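You operate a simulated robot arm through the tools that you are given. There is no shell and no other tool.

The job below is to be done with a simulated robot arm. You get a single attempt, and the scene is never put back.

TASK
Let the air out of the pot, then unclamp and open it.
Fine: Open both valves first; loosen the clamps only when the pointer has dropped. Leave the lid up.

It is judged by the outcome, as a careful person would: the job done as asked, and still so three seconds after it is handed in. It fails if anything else is knocked over, pushed out of place, dropped, spilled or broken. Lids that push on must go on centred and level and be pressed home; caps that screw on are set level and turned clockwise until they are tight.

THE ROBOT
A 7-joint arm with a two-finger parallel gripper, fixed in place. Base frame: the origin is at the foot of the arm, x ahead of it, y to its left, z up; the work surface is at about z = 0. Units: m, degrees, N and s.
With the tool pointing down near the work surface it reaches from about 0.26 to 0.68 m from the base axis. Its first joint turns from -166.0 to 166.0 degrees. Payload 2.5 kg.
Tool frame: the origin (TCP) lies between the finger pads and is the grasp point; the fingertips stand 0.03 m ahead of it; z points along the fingers, y is the line along which they close. The gripper opens to 0.094 m. The fingers are 0.028 m wide and 0.01 m thick; the gripper's body (0.05 by 0.096 m) begins 0.055 m behind the TCP.
Orientation is that of the tool frame in the base frame, as [roll, pitch, yaw] about the fixed x, y, z axes, in that order (R = Rz(yaw) Ry(pitch) Rx(roll)). With the fingers straight down and closing along the base's y, the tool's x points along the base's -x, its y along +y and its z along -z.

THE INTERFACE
- The arm moves only by the tool arm_command. Its argument "increments" is text: rows parted by semicolons, each of 6 numbers parted by spaces: the shift along the tool's x, y, z in m, then the turn, a rotation vector about the tool's x, y, z in degrees. In form: dx dy dz wx wy wz; .... A call has 1 to 20 rows; each row is the pose to reach, as a shift and turn from the pose commanded when the call began, along the tool's axes at that moment. "hand" is the opening, from 0 (shut) to 1 (fully open), set as the call begins (left out, the last holds). Each row takes 0.2 s and may step no farther than 0.05 m and 8.6 degrees from the row before; otherwise, or with a gripper value out of range, the whole call is refused. Where a pose cannot be reached the arm comes as near as it can. A force on the tool above 40 N (or 10 N above the force at the start of the call, whichever is more), or a blocked arm, ends the call early, and 0.2 s more pass. Each finger travels about 0.072 m/s and halts on what it meets, pressing with about 43 N; the grip force reading is that of the motor and also rises with nothing between the fingers. The clock runs only during rows and for 0.2 s after the last one: add rows that repeat a pose to give the fingers time. The reply holds the time, the measured pose of the TCP, the force on the tool along the base axes, the opening and the grip force, in the units named above and with some noise, with the torque about the TCP (base axes, N m) and any sound that the robot's microphone picked up.
- Cameras (640 x 400 px; columns grow to the right, rows downward): "scene" is fixed at [0.0527, -0.4989, 0.9587]; the picture's right is [0.33, -0.94, 0.00], its down [-0.84, -0.30, -0.45] and it looks along [0.42, 0.15, -0.90] (base axes); focal length 342 px, centre (320, 200). "wrist" rides on the gripper at [0.076, 0.014, -0.102] in the tool frame; the picture's right is [-0.18, 0.98, 0.00], its down [-0.75, -0.14, -0.64] and it looks along [-0.63, -0.12, 0.77] (tool axes); focal length 243 px, centre (320, 200). There is no depth. A picture from a camera that has moved, and an enlarged one, comes with that camera's place and axes in the base frame and with its lens. The place of the scene camera against the robot may be out by one fixed shift of up to 0.018 m in any direction.
- snapshot(camera): a new picture of that camera. No time passes.
- inspect(camera, box): a new picture of the part [left, top, right, bottom] of that camera's present view, enlarged. No time passes.
- job_done(): hands the job in; it is judged then, once.

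Nothing tells you positions but the pictures and the camera data. Unless the task says otherwise, let go and move clear before handing in.

The tools are called after "Request:" as name(argument=value, ...) on one line, values as JSON. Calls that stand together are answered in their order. arm_command: Moves the arm, as the interface text tells. Its arguments: {"type":"object","properties":{"increments":{"type":"string"},"hand":{"type":"number"}},"required":["increments"]} The other tools are called the same way: snapshot (camera) takes a picture; inspect (camera, box) takes an enlarged picture of a part of a camera's view; job_done () hands the job in.

At the start:

```text
clock: 0.0
eef_pos: [0.2015, -0.333, 0.5764]
tool_rot: [180.0, 0.1, -180.0]
wrist_force: [0.4, 0.0, -0.1]
moment: [-0.01, 0.0, 0.01]
width: 0.0941
grasp_force: 0.1
```

scene: 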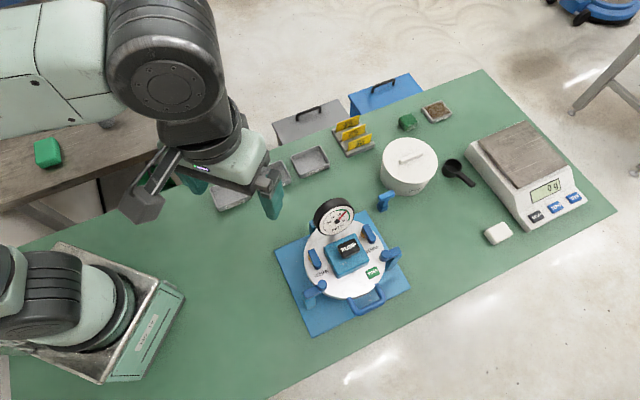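
wrist: 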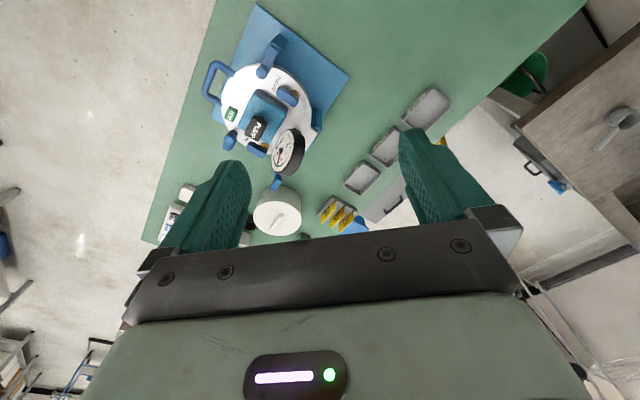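

I see a white pressure pot on a blue plate in the middle of the green bench, with a gauge, a pump block, blue levers and clamps. I'll look closer before moving.

Request:
inspect(camera="scene", box=[260, 180, 420, 340])

Request:
inspect(camera="wrist", box=[180, 0, 360, 200])

Request:
inspect(camera="scene", box=[300, 185, 380, 235])

```text
2.50 times, centred on (340, 260) of scene
camera zoom: at [0.0527, -0.4989, 0.9587], right [0.33, -0.94, 0.0], down [-0.84, -0.3, -0.45], along [0.42, 0.15, -0.9], focal length 854 px, centre (270, 50)
```

zoom: 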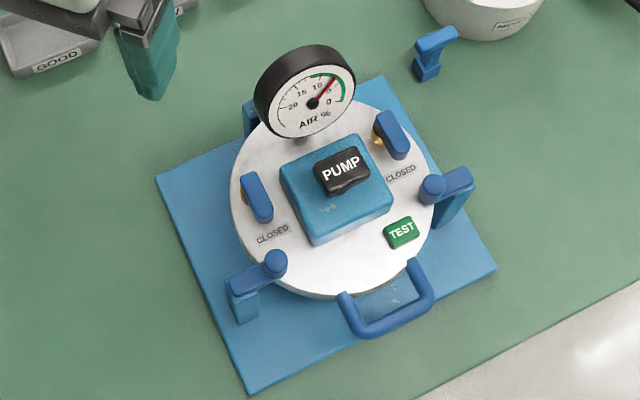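

```text
2.00 times, centred on (270, 100) of wrist
camera zoom: at [0.1254, -0.319, 0.68], right [0.18, 0.98, 0.0], down [0.75, -0.14, 0.64], along [0.63, -0.12, -0.77], focal length 485 px, centre (420, 400)
```

zoom: 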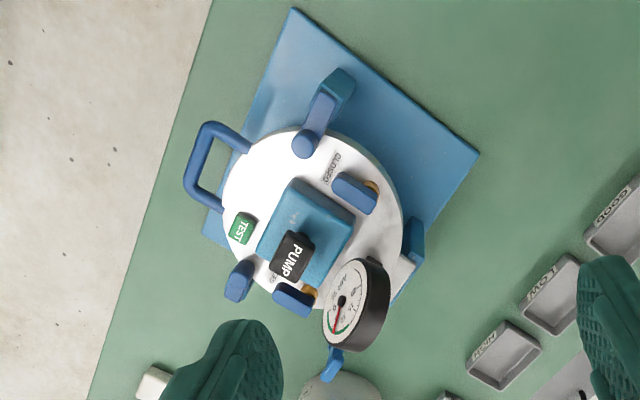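

```text
8.00 times, centred on (340, 210) of scene
camera zoom: at [0.0527, -0.4989, 0.9587], right [0.33, -0.94, 0.0], down [-0.84, -0.3, -0.45], along [0.42, 0.15, -0.9], focal length 2733 px, centre (160, 120)
```

zoom: 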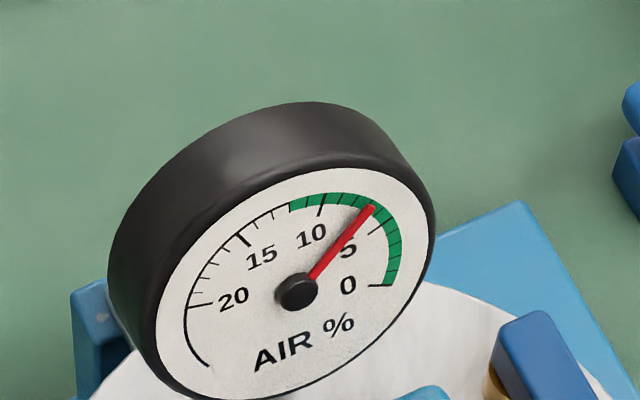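

The pot is at about (0.31, -0.47), on a plate turned roughly 45°. It seems to have a hinge by the gauge, a handle opposite it, two valve levers and two clamps. I'll swing the wrist camera round for a better look, staying high.

Request:
arm_command(increments="0.008 0.017 0 0 0 8; 0.016 0.034 0 0 0 16; 0.024 0.051 0 0 0 24; 0.032 0.068 0 0 0 32; 0.040 0.085 0 0 0 40; 0.048 0.1 0 0 0 48; 0.0565 0.117 0 0 0 56; 0.0565 0.117 0 0 0 56")

Request:
snapshot(camera="wrist")

Request:
snapshot(camera="scene")

```text
clock: 1.3
eef_pos: [0.1781, -0.2633, 0.5315]
tool_rot: [179.8, -9.6, 136.2]
wrist_force: [0.0, -0.2, 0.0]
moment: [-0.03, 0.0, 0.01]
width: 0.0937
grasp_force: 0.1
stopped in row 6: the arm was blocked; the commanded pose is now the measured one
```

```text
taken
camera wrist: at [0.145, -0.2123, 0.6461], right [0.81, 0.58, -0.03], down [0.51, -0.69, 0.51], along [0.28, -0.43, -0.86], focal length 243 px, centre (320, 200)
```

wrist: 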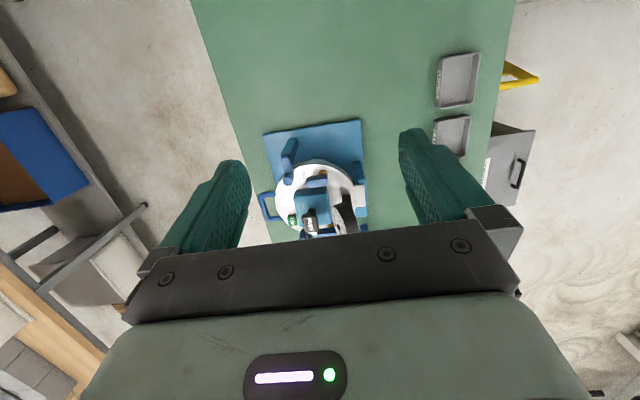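

```text
taken
```

scene: 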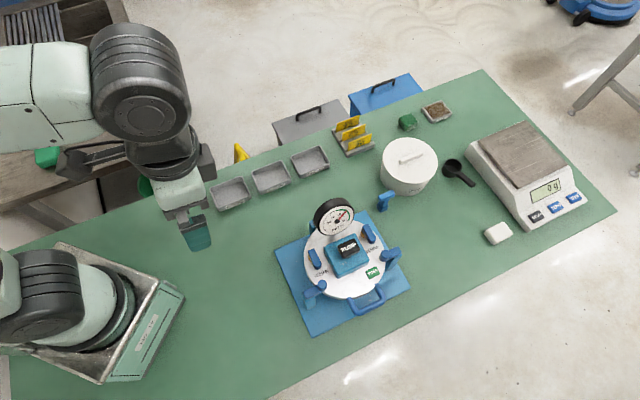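

The lower-level view is far off and the arm was stopped by its own limits. I'll straighten the tool and move out above the pot, still at z about 0.5.

Request:
arm_command(increments="-0.037 -0.0085 0 0 -3 0; -0.074 -0.017 0 0 -6 0; -0.111 -0.0256 0 0 -9.6 0; -0.148 -0.034 0 0 -9.6 0; -0.185 -0.0427 0.0007 0 -9.6 0; -0.185 -0.0427 0.0007 0 -9.6 0")

Request:
snapshot(camera="wrist")

Request:
snapshot(camera="scene")

```text
clock: 2.7
eef_pos: [0.2797, -0.4179, 0.5028]
tool_rot: [179.8, 0.3, 136.3]
wrist_force: [0.4, 0.2, -0.6]
moment: [0.0, 0.0, -0.03]
width: 0.094
grasp_force: 0.1
```

```text
taken
camera wrist: at [0.2338, -0.3557, 0.606], right [0.81, 0.58, 0.01], down [0.44, -0.62, 0.65], along [0.38, -0.52, -0.76], focal length 243 px, centre (320, 200)
```

wrist: 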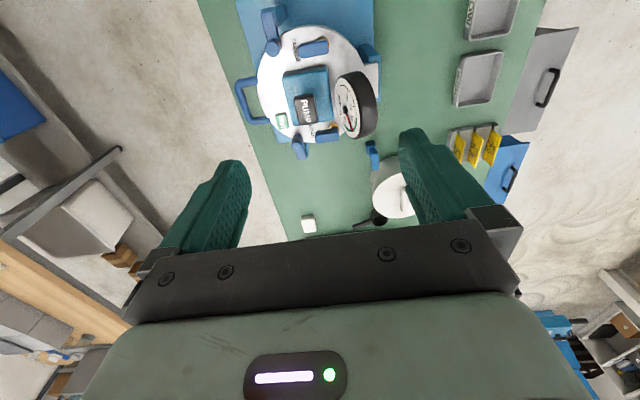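

```text
taken
```

scene: 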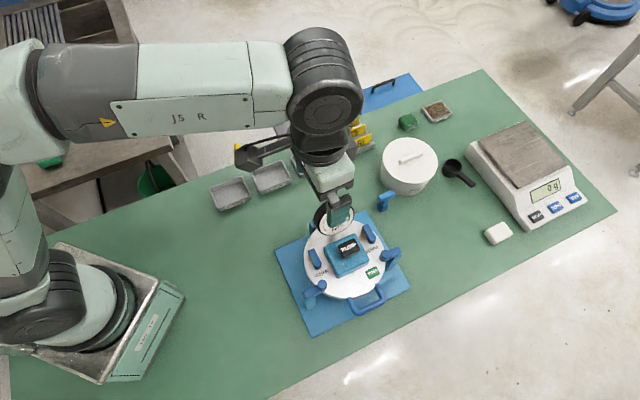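

Request:
inspect(camera="wrist", box=[230, 0, 390, 160])

Request:
inspect(camera="scene", box=[290, 270, 350, 310])

Request:
inspect(camera="scene", box=[355, 220, 415, 260])

Request:
inspect(camera="scene", box=[290, 225, 390, 285])

Request:
inspect(camera="scene", box=[370, 130, 450, 220])

```text
2.50 times, centred on (310, 80) of wrist
camera zoom: at [0.2338, -0.3557, 0.606], right [0.81, 0.58, 0.01], down [0.44, -0.62, 0.65], along [0.38, -0.52, -0.76], focal length 606 px, centre (345, 500)
```

zoom: 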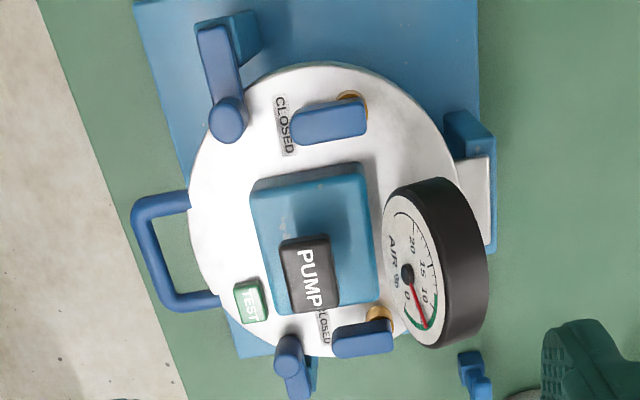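

```text
10.00 times, centred on (320, 290) of scene
camera zoom: at [0.0527, -0.4989, 0.9587], right [0.33, -0.94, 0.0], down [-0.84, -0.3, -0.45], along [0.42, 0.15, -0.9], focal length 3417 px, centre (320, -700)
```

zoom: 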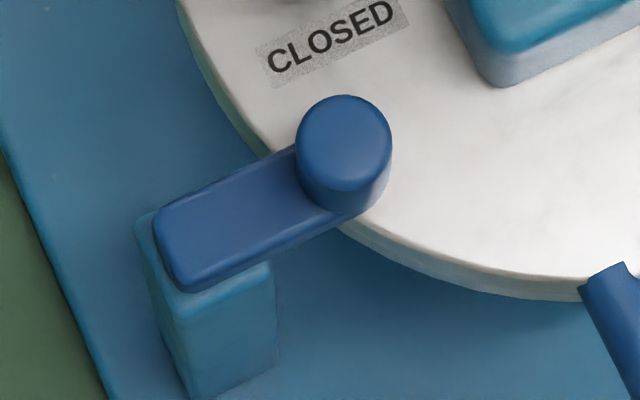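

```text
10.00 times, centred on (385, 240) of scene
camera zoom: at [0.0527, -0.4989, 0.9587], right [0.33, -0.94, 0.0], down [-0.84, -0.3, -0.45], along [0.42, 0.15, -0.9], focal length 3417 px, centre (-330, -200)
```

zoom: 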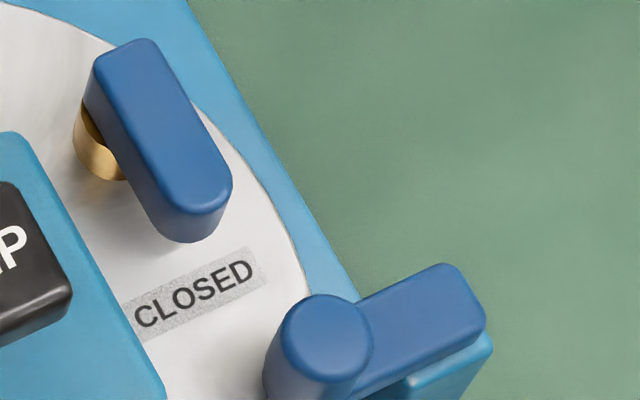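

```text
6.40 times, centred on (340, 255) of scene
camera zoom: at [0.0527, -0.4989, 0.9587], right [0.33, -0.94, 0.0], down [-0.84, -0.3, -0.45], along [0.42, 0.15, -0.9], focal length 2187 px, centre (192, -152)
```

zoom: 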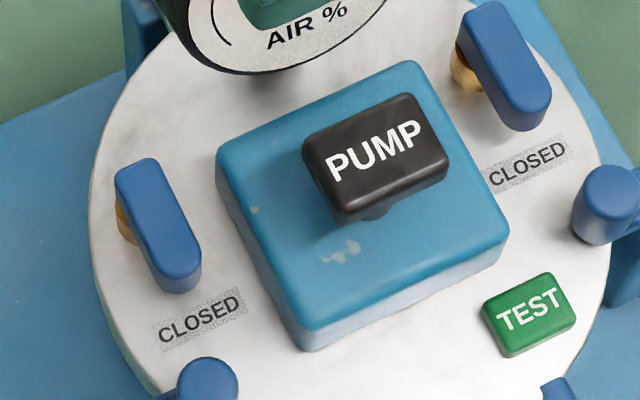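

```text
4.44 times, centred on (410, 175) of scene
camera zoom: at [0.0527, -0.4989, 0.9587], right [0.33, -0.94, 0.0], down [-0.84, -0.3, -0.45], along [0.42, 0.15, -0.9], focal length 1518 px, centre (-80, 311)
```

zoom: 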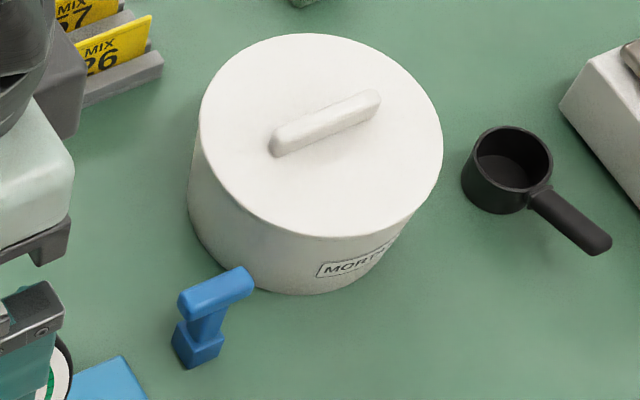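

There are two valve levers with CLOSED labels, two swing clamps and a hinge behind the gauge. I'll take two lower wrist shots from either side so I can triangulate.

Request:
arm_command(increments="0 0.03 0.03 0 0 0; 0 0.06 0.06 0 0 0; 0.02 0.08 0.09 0 0 0; 0.02 0.08 0.09 0 0 0; 0.02 0.08 0.09 0 0 0")

Request:
snapshot(camera="wrist")

Request:
inspect(camera="wrist", box=[130, 0, 370, 180])

Request:
arm_command(increments="0 -0.04 0 0 0 0; 0 -0.08 0 0 0 0; 0 -0.12 0 0 0 0; 0 -0.16 0 0 0 0; 0 -0.16 0 0 0 0; 0 -0.16 0 0 0 0")

Request:
snapshot(camera="wrist")

Request:
inspect(camera="wrist", box=[240, 0, 480, 180])

```text
clock: 3.9
eef_pos: [0.3212, -0.3473, 0.4128]
tool_rot: [179.8, 0.3, 136.2]
wrist_force: [0.2, 0.1, 0.0]
moment: [0.02, -0.01, 0.0]
width: 0.0938
grasp_force: 0.2
```

```text
taken
camera wrist: at [0.2753, -0.2842, 0.516], right [0.81, 0.58, 0.0], down [0.44, -0.62, 0.65], along [0.38, -0.52, -0.76], focal length 243 px, centre (320, 200)
```

wrist: 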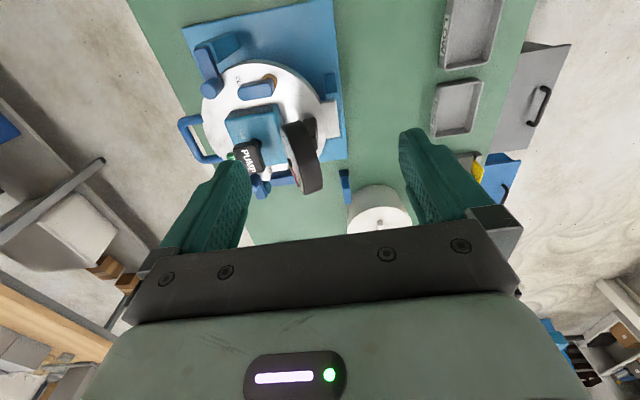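

```text
2.22 times, centred on (250, 90) of wrist
camera zoom: at [0.2753, -0.2842, 0.516], right [0.81, 0.58, 0.0], down [0.44, -0.62, 0.65], along [0.38, -0.52, -0.76], focal length 539 px, centre (476, 444)
```

zoom: 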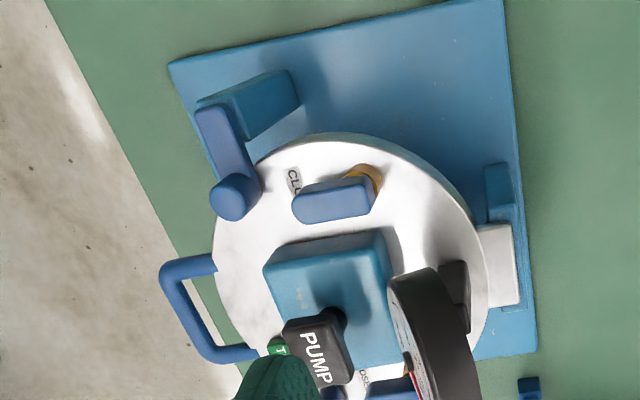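

```text
clock: 5.3
eef_pos: [0.2107, -0.4647, 0.411]
tool_rot: [179.8, 0.3, 136.2]
wrist_force: [0.4, -0.4, -0.1]
moment: [-0.02, 0.04, 0.0]
width: 0.0941
grasp_force: 0.1
```

```text
taken
camera wrist: at [0.1655, -0.4011, 0.514], right [0.81, 0.58, 0.0], down [0.44, -0.62, 0.65], along [0.38, -0.52, -0.76], focal length 243 px, centre (320, 200)
```

wrist: 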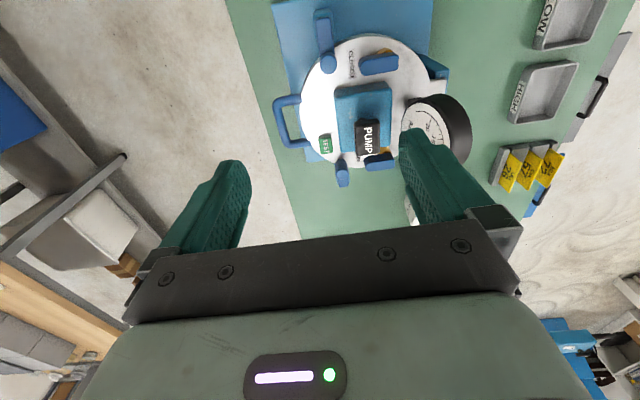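

```text
2.22 times, centred on (360, 90) of wrist
camera zoom: at [0.1655, -0.4011, 0.514], right [0.81, 0.58, 0.0], down [0.44, -0.62, 0.65], along [0.38, -0.52, -0.76], focal length 539 px, centre (231, 444)
```

zoom: 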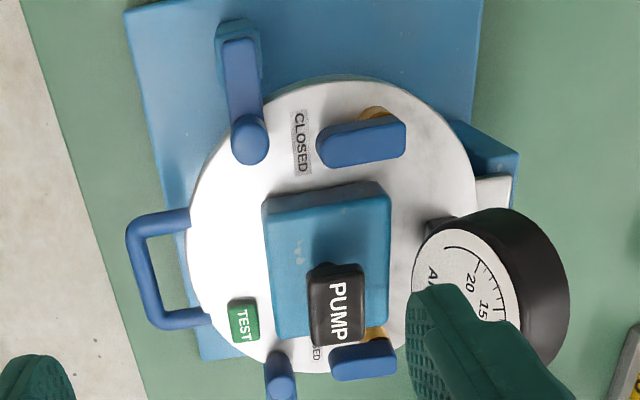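

Triangulating gives the lid surface at z about 0.147, the left valve lever from (0.247,-0.426) to (0.279,-0.395) with its top near 0.176, and the handle bar near (0.206,-0.568,0.131). I'll turn the hand 90° above the left lever so the fingers can straddle it.

Request:
arm_command(increments="0 0.006 0.007 0 0 -8.2; 0 0.012 0.014 0 0 -16.4; 0 0.018 0.021 0 0 -24.6; 0 0.024 0.028 0 0 -32.8; 0 0.030 0.035 0 0 -41; 0 0.036 0.042 0 0 -49.2; 0 0.042 0.049 0 0 -57.4; 0 0.048 0.056 0 0 -65.6; 0 0.054 0.063 0 0 -73.8; 0 0.060 0.070 0 0 -82; 0 0.0647 0.08 0 0 -90; 0 0.0647 0.08 0 0 -90", hand=0.5)

Request:
snapshot(camera="wrist")

Request:
snapshot(camera="scene")

```text
clock: 7.9
eef_pos: [0.2553, -0.4161, 0.3333]
tool_rot: [-179.7, 0.2, -133.8]
wrist_force: [-0.4, 0.1, -0.8]
moment: [0.01, 0.0, -0.02]
width: 0.0469
grasp_force: 0.0
```

```text
taken
camera wrist: at [0.1915, -0.4612, 0.4345], right [-0.58, 0.81, 0.0], down [0.62, 0.45, 0.65], along [0.53, 0.37, -0.76], focal length 243 px, centre (320, 200)
```

wrist: 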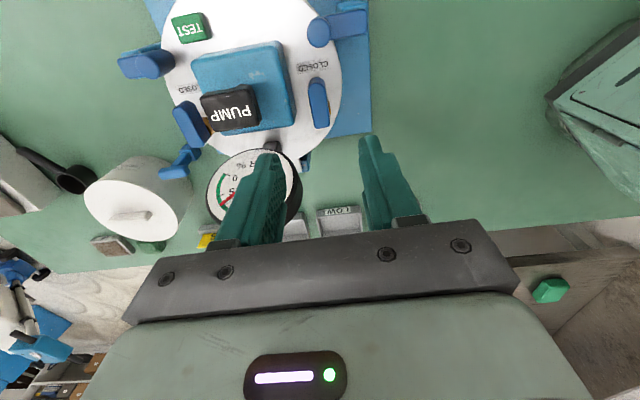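

```text
taken
```

scene: 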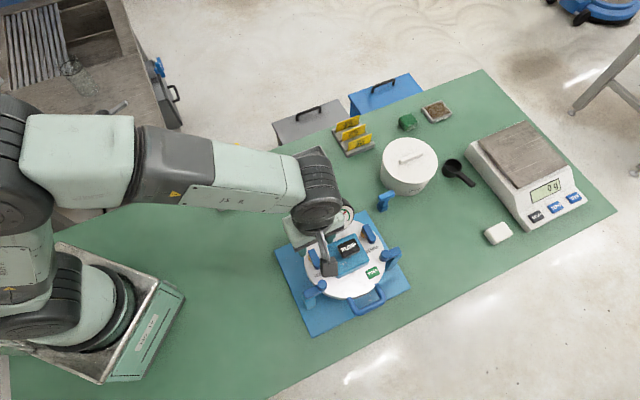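

The hand is turned and the left lever sits under the grasp line. I'll zoom in to check alignment and the gap to the pump block.

Request:
inspect(camera="wrist", box=[260, 40, 380, 140])

Request:
inspect(camera="wrist", box=[110, 0, 380, 180])

```text
4.00 times, centred on (320, 90) of wrist
camera zoom: at [0.1915, -0.4612, 0.4345], right [-0.58, 0.81, 0.0], down [0.62, 0.45, 0.65], along [0.53, 0.37, -0.76], focal length 970 px, centre (320, 640)
```

zoom: 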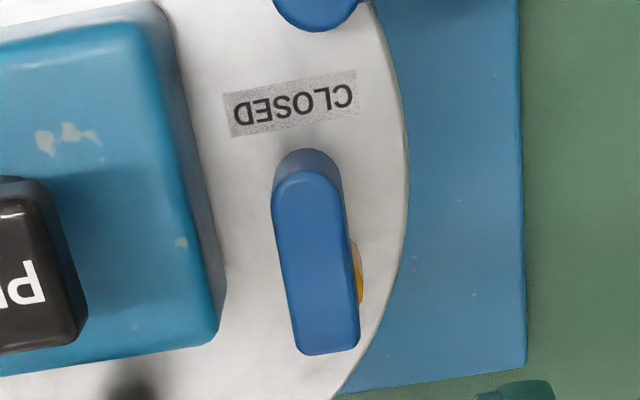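

```text
2.22 times, centred on (245, 90) of wrist
camera zoom: at [0.1915, -0.4612, 0.4345], right [-0.58, 0.81, 0.0], down [0.62, 0.45, 0.65], along [0.53, 0.37, -0.76], focal length 539 px, centre (487, 444)
```

zoom: 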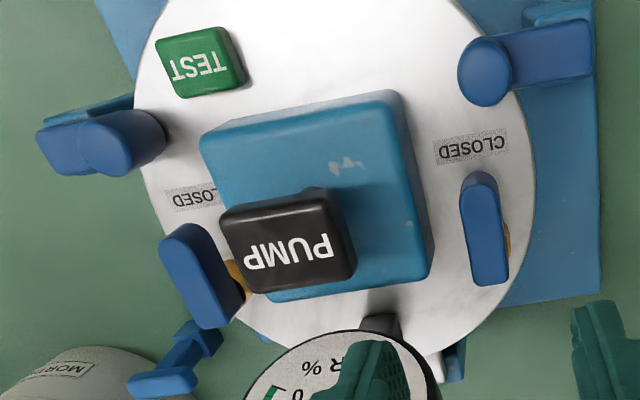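

The lever's tip is at about (0.25,-0.425) with its pivot 3 cm further in, and the pump block is about 18 mm away. I'll narrow the gripper to 36 mm and descend partway over the tip.

Request:
arm_command(increments="0.006 0.0007 0.03 0 0 2; 0.006 0.0007 0.06 0 0 2; 0.006 0.0007 0.09 0 0 2; 0.006 0.0007 0.105 0 0 2; 0.006 0.0007 0.105 0 0 2", hand=0.38)

Request:
snapshot(camera="wrist")

Request:
inspect(camera="wrist", box=[240, 60, 400, 180])

```text
clock: 9.1
eef_pos: [0.2535, -0.4193, 0.2273]
tool_rot: [-179.7, 0.2, -135.8]
wrist_force: [0.6, 0.0, 0.2]
moment: [0.04, -0.01, 0.01]
width: 0.0357
grasp_force: 0.1
```

```text
taken
camera wrist: at [0.1865, -0.4626, 0.3292], right [-0.55, 0.83, 0.0], down [0.63, 0.42, 0.65], along [0.54, 0.35, -0.76], focal length 243 px, centre (320, 200)
```

wrist: 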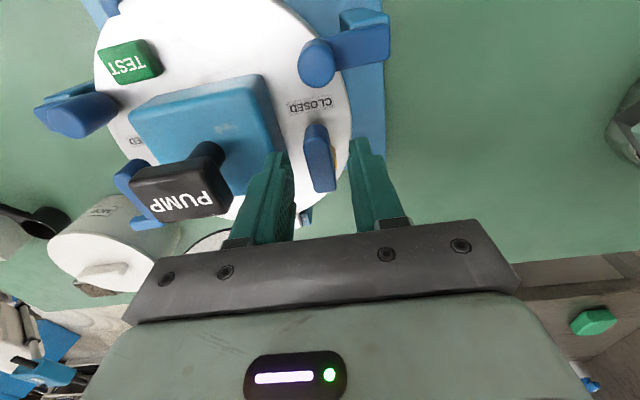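

```text
3.33 times, centred on (320, 120) of wrist
camera zoom: at [0.1865, -0.4626, 0.3292], right [-0.55, 0.83, 0.0], down [0.63, 0.42, 0.65], along [0.54, 0.35, -0.76], focal length 809 px, centre (320, 467)
```

zoom: 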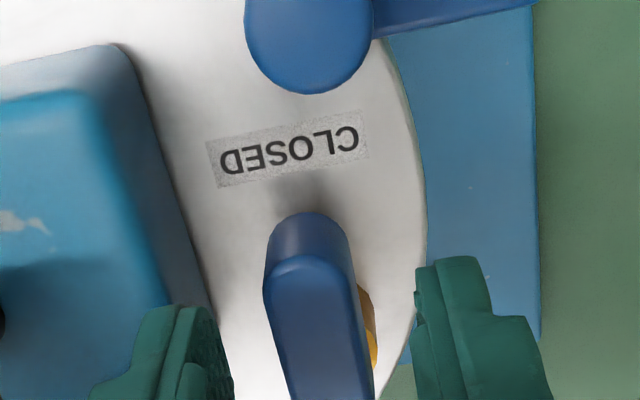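

The fingers straddle the lever tip with a few millimetres to the block. I'll descend to just above the lid and close gently.

Request:
arm_command(increments="0 0 0.015 0 0 0; 0 0 0.03 0 0 0; 0 0 0.039 0 0 0; 0 0 0.039 0 0 0", hand=0.38)

Request:
inspect(camera="wrist", box=[240, 60, 400, 180])

Request:
inspect(camera="scene", box=[280, 200, 400, 300])

```text
clock: 10.1
eef_pos: [0.252, -0.4195, 0.1881]
tool_rot: [-179.7, 0.3, -135.8]
wrist_force: [-0.2, -0.1, -0.9]
moment: [-0.02, -0.03, -0.03]
width: 0.0358
grasp_force: 0.1
```

```text
3.33 times, centred on (320, 120) of wrist
camera zoom: at [0.1869, -0.4626, 0.2905], right [-0.55, 0.83, 0.0], down [0.63, 0.42, 0.65], along [0.54, 0.35, -0.76], focal length 809 px, centre (320, 467)
```

zoom: 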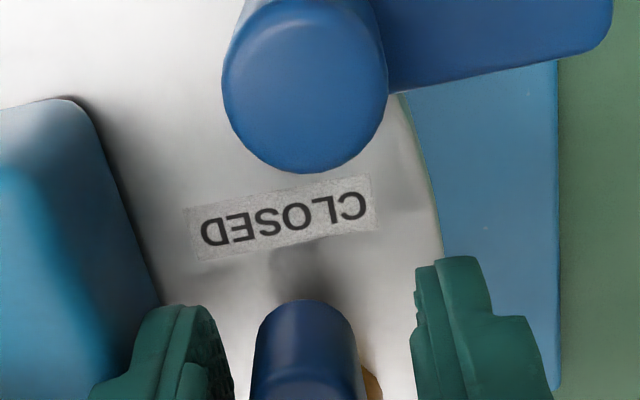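

```text
4.00 times, centred on (340, 250) of scene
camera zoom: at [0.0527, -0.4989, 0.9587], right [0.33, -0.94, 0.0], down [-0.84, -0.3, -0.45], along [0.42, 0.15, -0.9], focal length 1367 px, centre (240, 0)
```

zoom: 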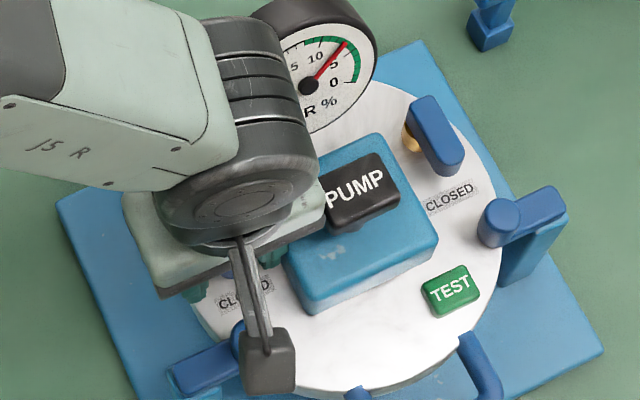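

All clear so far. Now I'll close on the lever, shifting slightly to centre on it.

Request:
arm_command(increments="0 -0.0014 0 0 0 0; 0 -0.0027 0 0 0 0; 0 -0.0027 0 0 0 0", hand=0.1)

Request:
inspect(camera="wrist", box=[240, 60, 400, 180])

```text
clock: 10.9
eef_pos: [0.2542, -0.4213, 0.1893]
tool_rot: [-179.8, 0.2, -135.7]
wrist_force: [-1.3, 4.2, 6.3]
moment: [-0.35, 0.38, 0.15]
width: 0.0179
grasp_force: 45.2
stopped in row 3: the force on the tool passed its limit at 42 N (the readings are from after the stop); the commanded pose is now the measured one
```

```text
3.33 times, centred on (320, 120) of wrist
camera zoom: at [0.1882, -0.4649, 0.2927], right [-0.56, 0.83, 0.0], down [0.63, 0.43, 0.65], along [0.54, 0.36, -0.76], focal length 809 px, centre (320, 467)
```

zoom: 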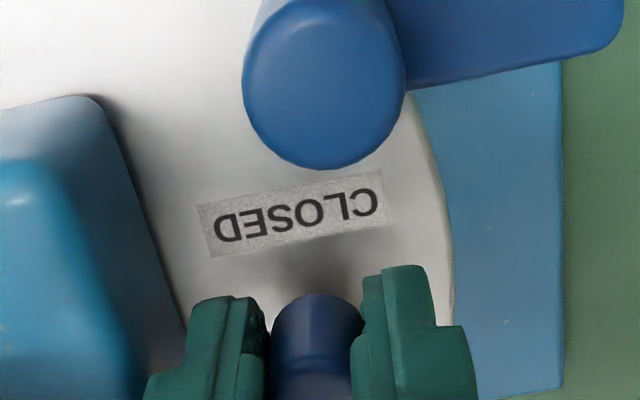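

The lever is gripped (18 mm). I'll test-turn outward about the pivot by 16°.

Request:
arm_command(increments="0 0.0017 0 0 0 4; -0.0002 0.0035 0 0 0 8; -0.0005 0.0052 0 0 0 12; -0.001 0.0069 0 0 0 16; -0.001 0.0069 0 0 0 16")

Request:
inspect(camera="wrist", box=[240, 60, 400, 180])

Request:
inspect(camera="scene", box=[280, 180, 400, 280])

```text
clock: 12.1
eef_pos: [0.2482, -0.416, 0.1909]
tool_rot: [-180.0, 0.3, -151.6]
wrist_force: [-13.9, 20.2, 30.4]
moment: [0.23, -0.05, 0.7]
width: 0.0177
grasp_force: 44.9
```

```text
3.33 times, centred on (320, 120) of wrist
camera zoom: at [0.1742, -0.4392, 0.2926], right [-0.3, 0.95, 0.0], down [0.73, 0.23, 0.65], along [0.61, 0.2, -0.76], focal length 809 px, centre (320, 467)
```

zoom: 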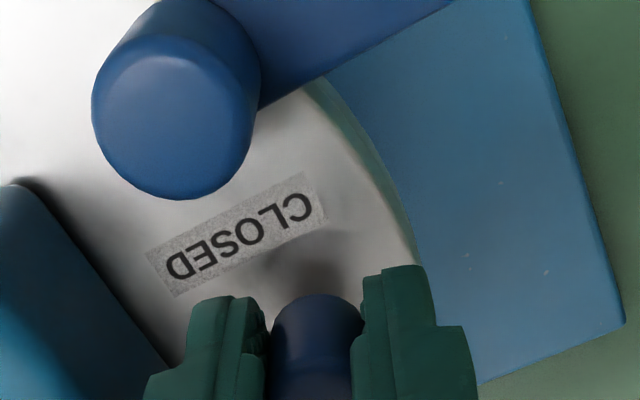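

```text
4.00 times, centred on (340, 230) of scene
camera zoom: at [0.0527, -0.4989, 0.9587], right [0.33, -0.94, 0.0], down [-0.84, -0.3, -0.45], along [0.42, 0.15, -0.9], focal length 1367 px, centre (240, 80)
```

zoom: 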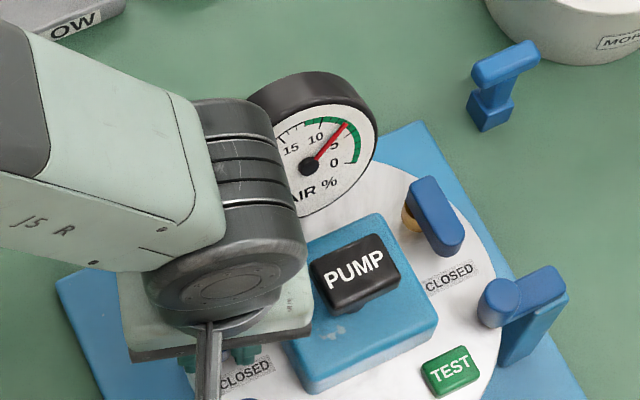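

The lever follows the hand, with some resistance suggesting the true pivot is a bit further away (about 3 cm). I'll continue with the corrected centre and a touch of lift.

Request:
arm_command(increments="-0.0003 0.0056 -0.0015 0 0 8; -0.0012 0.0097 -0.0015 0 0 16; -0.0026 0.0136 -0.0015 0 0 24; -0.0026 0.0136 -0.0015 0 0 24")

Request:
inspect(camera="wrist", box=[240, 60, 400, 180])

Request:
inspect(camera="scene", box=[280, 180, 400, 280])

```text
clock: 13.1
eef_pos: [0.2456, -0.4047, 0.1897]
tool_rot: [-179.9, 0.3, -175.8]
wrist_force: [10.2, -12.6, -23.8]
moment: [-0.39, 0.97, -0.35]
width: 0.0176
grasp_force: 44.8
```

```text
3.33 times, centred on (320, 120) of wrist
camera zoom: at [0.1674, -0.3947, 0.2929], right [0.11, 0.99, 0.0], down [0.76, -0.09, 0.65], along [0.64, -0.07, -0.76], focal length 809 px, centre (320, 467)
```

zoom: 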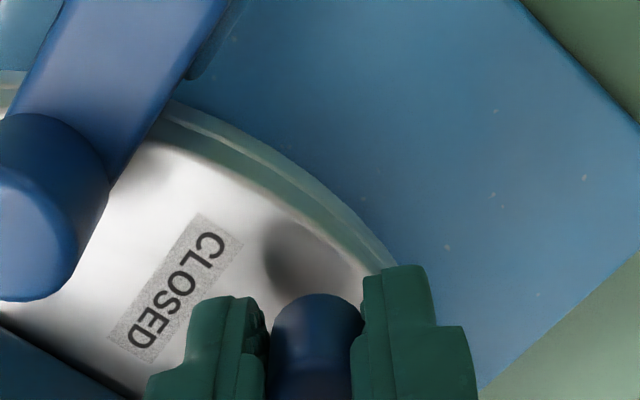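

```text
4.00 times, centred on (340, 230) of scene
camera zoom: at [0.0527, -0.4989, 0.9587], right [0.33, -0.94, 0.0], down [-0.84, -0.3, -0.45], along [0.42, 0.15, -0.9], focal length 1367 px, centre (240, 80)
```

zoom: 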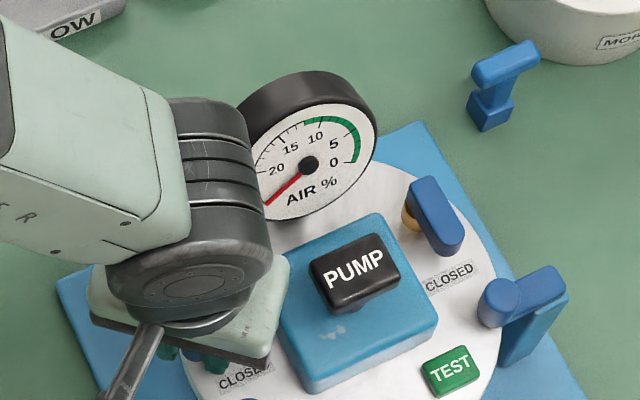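

The gauge pointer has already fallen past the end of the scale. I'll carry on turning this lever to its full 90°.

Request:
arm_command(increments="-0.0006 0.0037 0.0006 0 0 8; -0.0014 0.0077 0.0006 0 0 16; -0.0028 0.0115 0.0006 0 0 24; -0.0028 0.0115 0.0006 0 0 24")

Request:
inspect(camera="wrist", box=[240, 60, 400, 180])

```text
clock: 14.1
eef_pos: [0.2469, -0.3933, 0.191]
tool_rot: [-180.0, 0.3, 160.2]
wrist_force: [3.2, -9.2, -13.7]
moment: [-0.86, -0.54, -0.25]
width: 0.0178
grasp_force: 45.0
```

```text
3.33 times, centred on (320, 120) of wrist
camera zoom: at [0.1793, -0.3523, 0.2931], right [0.51, 0.86, 0.0], down [0.66, -0.39, 0.65], along [0.56, -0.33, -0.76], focal length 809 px, centre (320, 467)
```

zoom: 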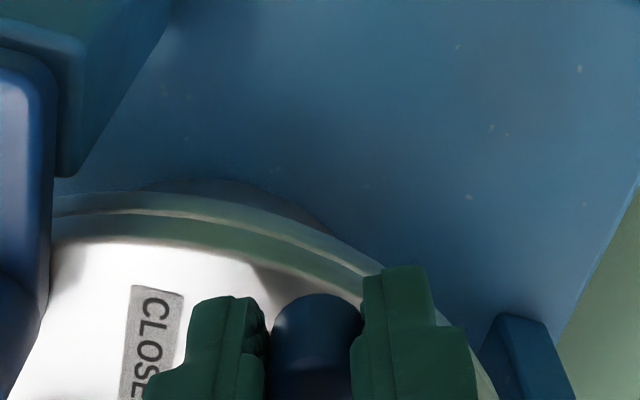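

It has turned about 64° so far. I'll continue to 90°.

Request:
arm_command(increments="-0.0006 0.004 0.0004 0 0 8; -0.0014 0.0077 0.0004 0 0 16; -0.0028 0.0115 0.0004 0 0 24; -0.0034 0.0125 0.0004 0 0 26; -0.0034 0.0125 0.0004 0 0 26")

Request:
inspect(camera="wrist", box=[240, 60, 400, 180])

```text
clock: 15.3
eef_pos: [0.2548, -0.3797, 0.1898]
tool_rot: [179.7, 0.1, 134.2]
wrist_force: [-11.8, -4.9, 4.8]
moment: [-0.37, 0.43, 0.33]
width: 0.0178
grasp_force: 45.4
```

```text
3.33 times, centred on (320, 120) of wrist
camera zoom: at [0.2103, -0.3165, 0.2931], right [0.83, 0.55, 0.0], down [0.42, -0.64, 0.64], along [0.36, -0.53, -0.77], focal length 809 px, centre (320, 467)
```

zoom: 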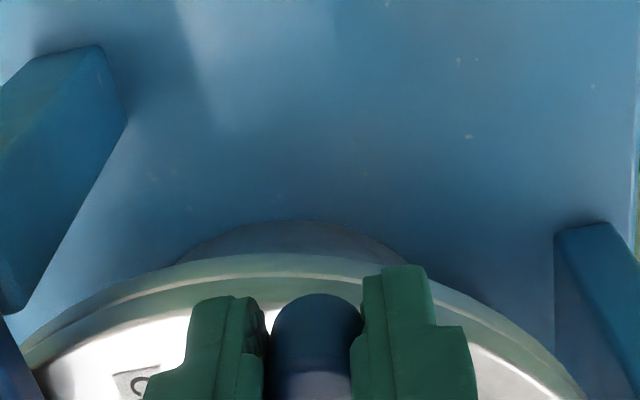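

The left lever has turned the full 90°. I'll release it and rise clear.

Request:
arm_command(increments="0 0 0 0 0 0; 0 0 0 0 0 0; 0 0 -0.02 0 0 0; 0 0 -0.06 0 0 0; 0 0 -0.10 0 0 0; 0 0 -0.14 0 0 0; 0 0 -0.14 0 0 0", hand=0.4)

Request:
snapshot(camera="wrist")

Request:
inspect(camera="scene", box=[260, 180, 420, 310])

```text
clock: 16.9
eef_pos: [0.253, -0.3817, 0.3302]
tool_rot: [179.8, 0.1, 134.3]
wrist_force: [-0.5, 0.5, 0.7]
moment: [-0.01, 0.0, -0.01]
width: 0.0375
grasp_force: 0.0
```

```text
taken
camera wrist: at [0.2096, -0.3168, 0.4328], right [0.83, 0.55, 0.0], down [0.42, -0.64, 0.64], along [0.36, -0.53, -0.77], focal length 243 px, centre (320, 200)
```

wrist: 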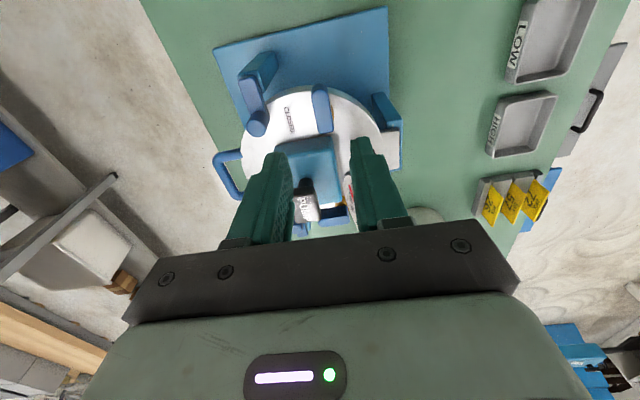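

```text
3.08 times, centred on (340, 245) of scene
camera zoom: at [0.0527, -0.4989, 0.9587], right [0.33, -0.94, 0.0], down [-0.84, -0.3, -0.45], along [0.42, 0.15, -0.9], focal length 1051 px, centre (258, 62)
```

zoom: 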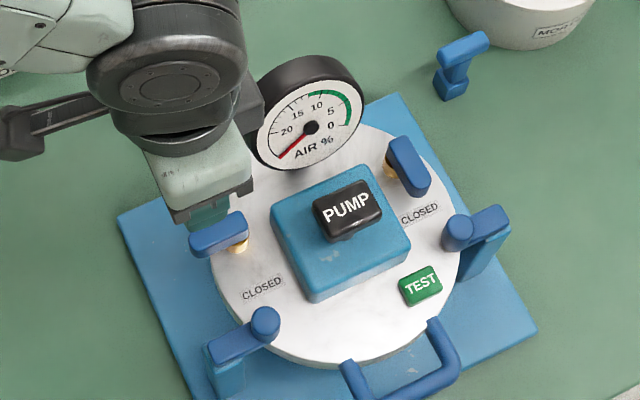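

The left valve is open and the pointer sits well below zero pressure. Next I'll move over the right valve and turn the hand.

Request:
arm_command(increments="-0.0135 -0.0011 -0.01 0 0 -8.3; -0.027 -0.0022 -0.02 0 0 -16.6; -0.0405 -0.0033 -0.03 0 0 -24.9; -0.054 -0.0044 -0.04 0 0 -33.2; -0.0675 -0.0055 -0.05 0 0 -41.5; -0.081 -0.0066 -0.05 0 0 -49.8; -0.0945 -0.0077 -0.05 0 0 -58.1; -0.108 -0.0088 -0.05 0 0 -66.4; -0.1215 -0.01 -0.05 0 0 -74.7; -0.135 -0.011 -0.05 0 0 -83; -0.1486 -0.0123 -0.05 0 0 -91.3; -0.1486 -0.0123 -0.05 0 0 -91.3")

Request:
snapshot(camera="wrist")

Request:
inspect(camera="wrist", box=[240, 40, 400, 160])

```text
clock: 19.5
eef_pos: [0.3485, -0.496, 0.3805]
tool_rot: [-179.8, 0.2, -134.3]
wrist_force: [-0.2, -0.3, 1.0]
moment: [0.03, 0.0, -0.01]
width: 0.0377
grasp_force: 0.2
```

```text
taken
camera wrist: at [0.2848, -0.54, 0.4838], right [-0.57, 0.82, 0.0], down [0.62, 0.44, 0.65], along [0.53, 0.37, -0.76], focal length 243 px, centre (320, 200)
```

wrist: 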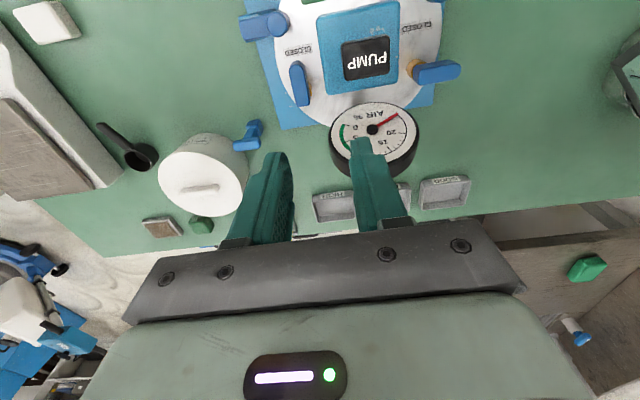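

```text
3.33 times, centred on (320, 100) of wrist
camera zoom: at [0.2848, -0.54, 0.4838], right [-0.57, 0.82, 0.0], down [0.62, 0.44, 0.65], along [0.53, 0.37, -0.76], focal length 809 px, centre (320, 533)
```

zoom: 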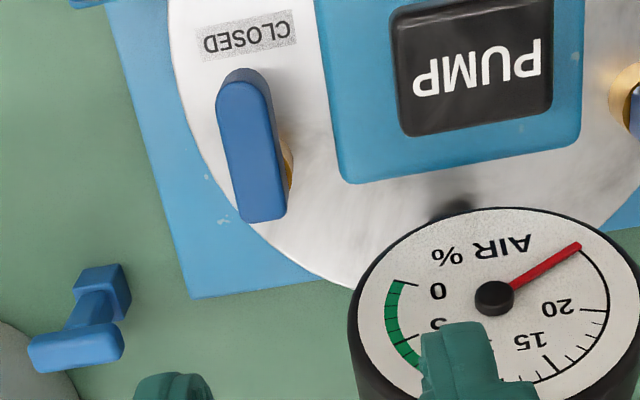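

The right lever runs from (0.350,-0.529) to (0.383,-0.497). Before gripping it, I'll test up here whether the hand can turn the further 90° this lever needs.

Request:
arm_command(increments="0 0 0 0 0 -8.2; 0 0 0 0 0 -16.4; 0 0 0 0 0 -24.6; 0 0 0 0 0 -32.8; 0 0 0 0 0 -41; 0 0 0 0 0 -49.2; 0 0 0 0 0 -57.4; 0 0 0 0 0 -65.6; 0 0 0 0 0 -73.8; 0 0 0 0 0 -82; 0 0 0 0 0 -90; 0 0 0 0 0 -90")

Request:
snapshot(camera="scene")

Request:
snapshot(camera="wrist")

```text
clock: 22.1
eef_pos: [0.3498, -0.4975, 0.3806]
tool_rot: [-179.8, -0.2, -44.3]
wrist_force: [0.7, -0.2, 0.4]
moment: [0.0, -0.02, -0.01]
width: 0.0375
grasp_force: 0.1
```

```text
taken
```

scene: 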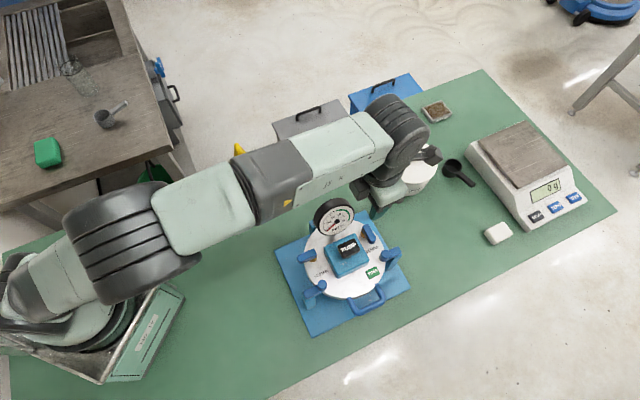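

```text
taken
camera wrist: at [0.3921, -0.5593, 0.4839], right [-0.82, -0.57, 0.0], down [-0.44, 0.63, 0.64], along [-0.37, 0.53, -0.77], focal length 243 px, centre (320, 200)
```

wrist: 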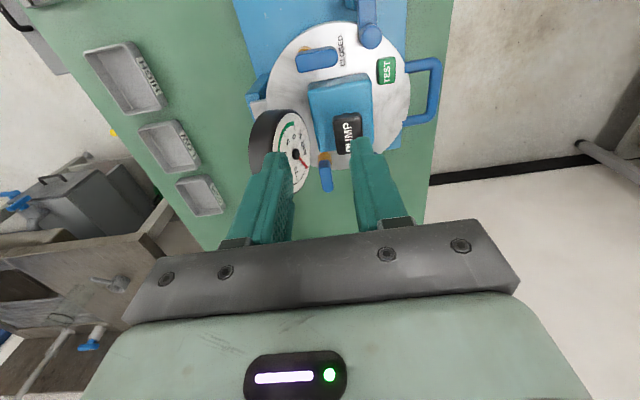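

The full turn is reachable. Now I'll turn back, line up over the right lever tip and descend partway.

Request:
arm_command(increments="0.0023 0.0015 0 0 0 8.3; 0.0046 0.003 0 0 0 16.6; 0.0069 0.0046 0 0 0 24.9; 0.0092 0.0061 0 0 0 33.2; 0.0115 0.0076 0 0 0 41.5; 0.0138 0.0092 0 0 0 49.8; 0.0161 0.0107 0 0 0 58.1; 0.0184 0.0122 0 0 0 66.4; 0.0207 0.0138 0 0 0 74.7; 0.023 0.0153 0 0 0 83; 0.0252 0.0168 0 0 0 91.3; 0.0252 0.0168 0.04 0 0 91.3; 0.0252 0.0168 0.08 0 0 91.3; 0.0252 0.0168 0.12 0 0 91.3; 0.0252 0.0168 0.15 0 0 91.3; 0.0252 0.0168 0.15 0 0 91.3", hand=0.38)

Request:
snapshot(camera="wrist")

Request:
inspect(camera="wrist", box=[240, 60, 400, 180])

Request:
inspect(camera="scene", box=[260, 150, 420, 310])

```text
clock: 25.5
eef_pos: [0.3555, -0.5252, 0.2305]
tool_rot: [-179.8, 0.2, -135.7]
wrist_force: [0.5, -0.2, -0.3]
moment: [0.02, -0.03, 0.01]
width: 0.0357
grasp_force: 0.1
```

```text
taken
camera wrist: at [0.2903, -0.5685, 0.3327], right [-0.55, 0.83, 0.0], down [0.63, 0.43, 0.65], along [0.54, 0.36, -0.76], focal length 243 px, centre (320, 200)
```

wrist: 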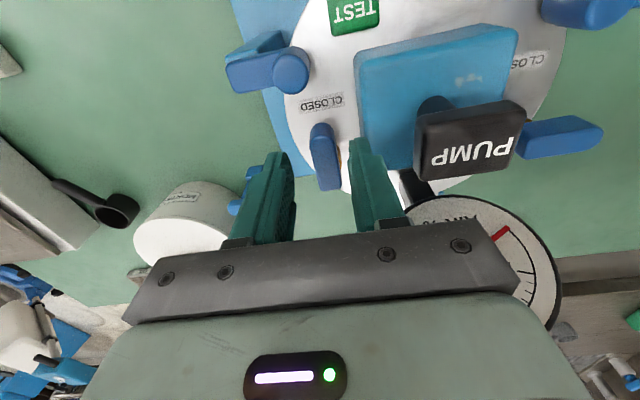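

```text
3.33 times, centred on (320, 120) of wrist
camera zoom: at [0.2903, -0.5685, 0.3327], right [-0.55, 0.83, 0.0], down [0.63, 0.43, 0.65], along [0.54, 0.36, -0.76], focal length 809 px, centre (320, 467)
```

zoom: 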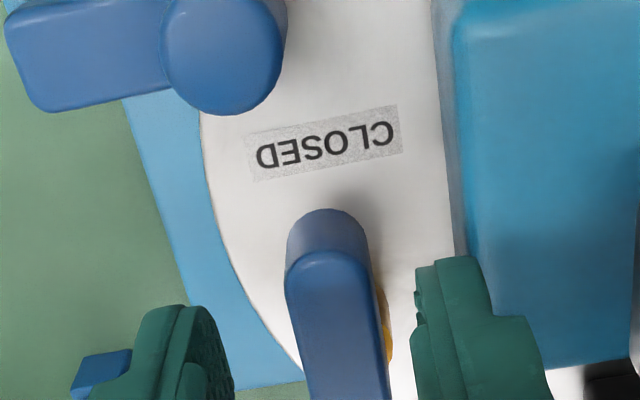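

```text
2.50 times, centred on (340, 230) of scene
camera zoom: at [0.0527, -0.4989, 0.9587], right [0.33, -0.94, 0.0], down [-0.84, -0.3, -0.45], along [0.42, 0.15, -0.9], focal length 854 px, centre (270, 125)
```

zoom: 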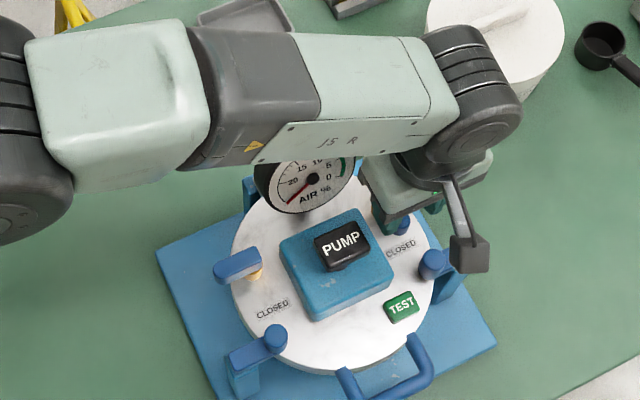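

The fingers are aligned on the right lever. I'll descend, close and check.

Request:
arm_command(increments="0 0 0.015 0 0 0; 0 0 0.03 0 0 0; 0 0 0.0415 0 0 0; 0 0 0.0415 0 0 0", hand=0.35)

Request:
arm_command(increments="0 0.0008 0 0 0 0; 0 0.0015 0 0 0 0; 0 0.0015 0 0 0 0", hand=0.1)

Request:
inspect(camera="wrist", box=[240, 60, 400, 180])

```text
clock: 26.5
eef_pos: [0.3573, -0.5262, 0.1892]
tool_rot: [-179.8, 0.1, -135.6]
wrist_force: [-0.7, -0.1, 0.2]
moment: [-0.01, -0.01, 0.02]
width: 0.0329
grasp_force: 0.0
```

```text
clock: 27.3
eef_pos: [0.3537, -0.5252, 0.1901]
tool_rot: [-179.6, 0.2, -135.7]
wrist_force: [-5.4, -1.5, 12.4]
moment: [0.63, 0.13, 0.1]
width: 0.0183
grasp_force: 45.0
```

```text
3.33 times, centred on (320, 120) of wrist
camera zoom: at [0.2893, -0.5679, 0.2925], right [-0.55, 0.83, 0.0], down [0.63, 0.43, 0.64], along [0.54, 0.35, -0.76], focal length 809 px, centre (320, 467)
```

zoom: 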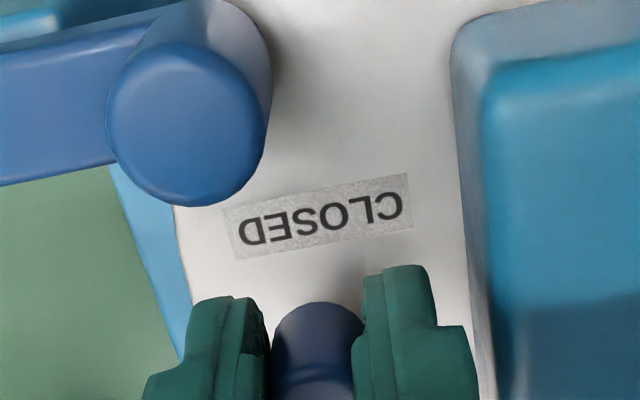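

The grip is good. I'll turn the right lever outward about its pivot.

Request:
arm_command(increments="-0.0003 -0.004 -0.0004 0 0 -8; -0.0011 -0.008 -0.0004 0 0 -16; -0.0025 -0.0118 -0.0004 0 0 -24; -0.0044 -0.0154 -0.0004 0 0 -32; -0.0044 -0.0154 -0.0004 0 0 -32")

Request:
inspect(camera="wrist", box=[240, 60, 400, 180])

```text
clock: 28.5
eef_pos: [0.3689, -0.5331, 0.1902]
tool_rot: [-179.8, 0.1, -103.6]
wrist_force: [-0.2, -8.1, 9.2]
moment: [0.92, 0.56, -0.05]
width: 0.0179
grasp_force: 44.9
```

```text
3.33 times, centred on (320, 120) of wrist
camera zoom: at [0.3362, -0.6034, 0.2926], right [-0.91, 0.41, -0.01], down [0.31, 0.7, 0.64], along [0.27, 0.58, -0.77], focal length 809 px, centre (320, 467)
```

zoom: 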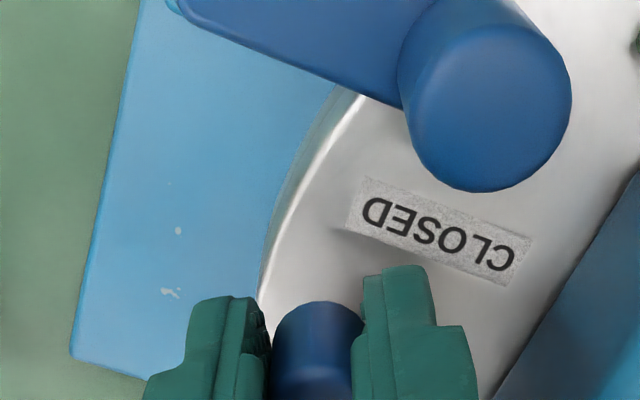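

It is turning smoothly. I'll complete it to 90°.

Request:
arm_command(increments="-0.0002 -0.004 -0.0003 0 0 -8; -0.001 -0.008 -0.0003 0 0 -16; -0.0023 -0.0118 -0.0003 0 0 -24; -0.0042 -0.0154 -0.0003 0 0 -32; -0.0066 -0.0186 -0.0003 0 0 -40; -0.0094 -0.0215 -0.0003 0 0 -48; -0.0126 -0.024 -0.0003 0 0 -56; -0.0134 -0.0246 -0.0003 0 0 -58; -0.0134 -0.0246 -0.0003 0 0 -58")

Request:
inspect(camera="wrist", box=[240, 60, 400, 180])

```text
clock: 30.5
eef_pos: [0.3973, -0.5253, 0.1905]
tool_rot: [-179.7, -0.4, -45.6]
wrist_force: [23.3, -20.3, -6.4]
moment: [-0.3, 0.65, -0.05]
width: 0.0179
grasp_force: 45.2
```

```text
3.33 times, centred on (320, 120) of wrist
camera zoom: at [0.4388, -0.5891, 0.2934], right [-0.83, -0.56, -0.01], down [-0.43, 0.64, 0.64], along [-0.35, 0.53, -0.77], focal length 809 px, centre (320, 467)
```

zoom: 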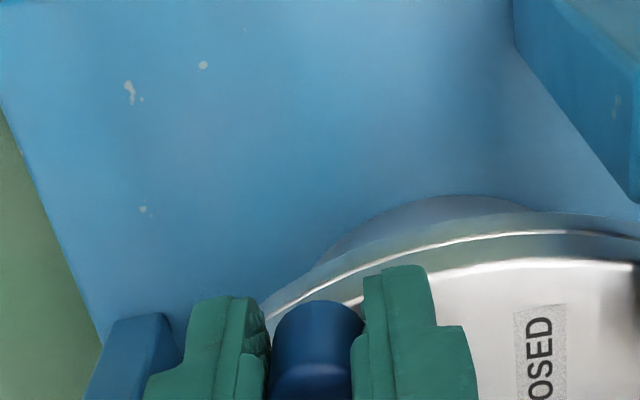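

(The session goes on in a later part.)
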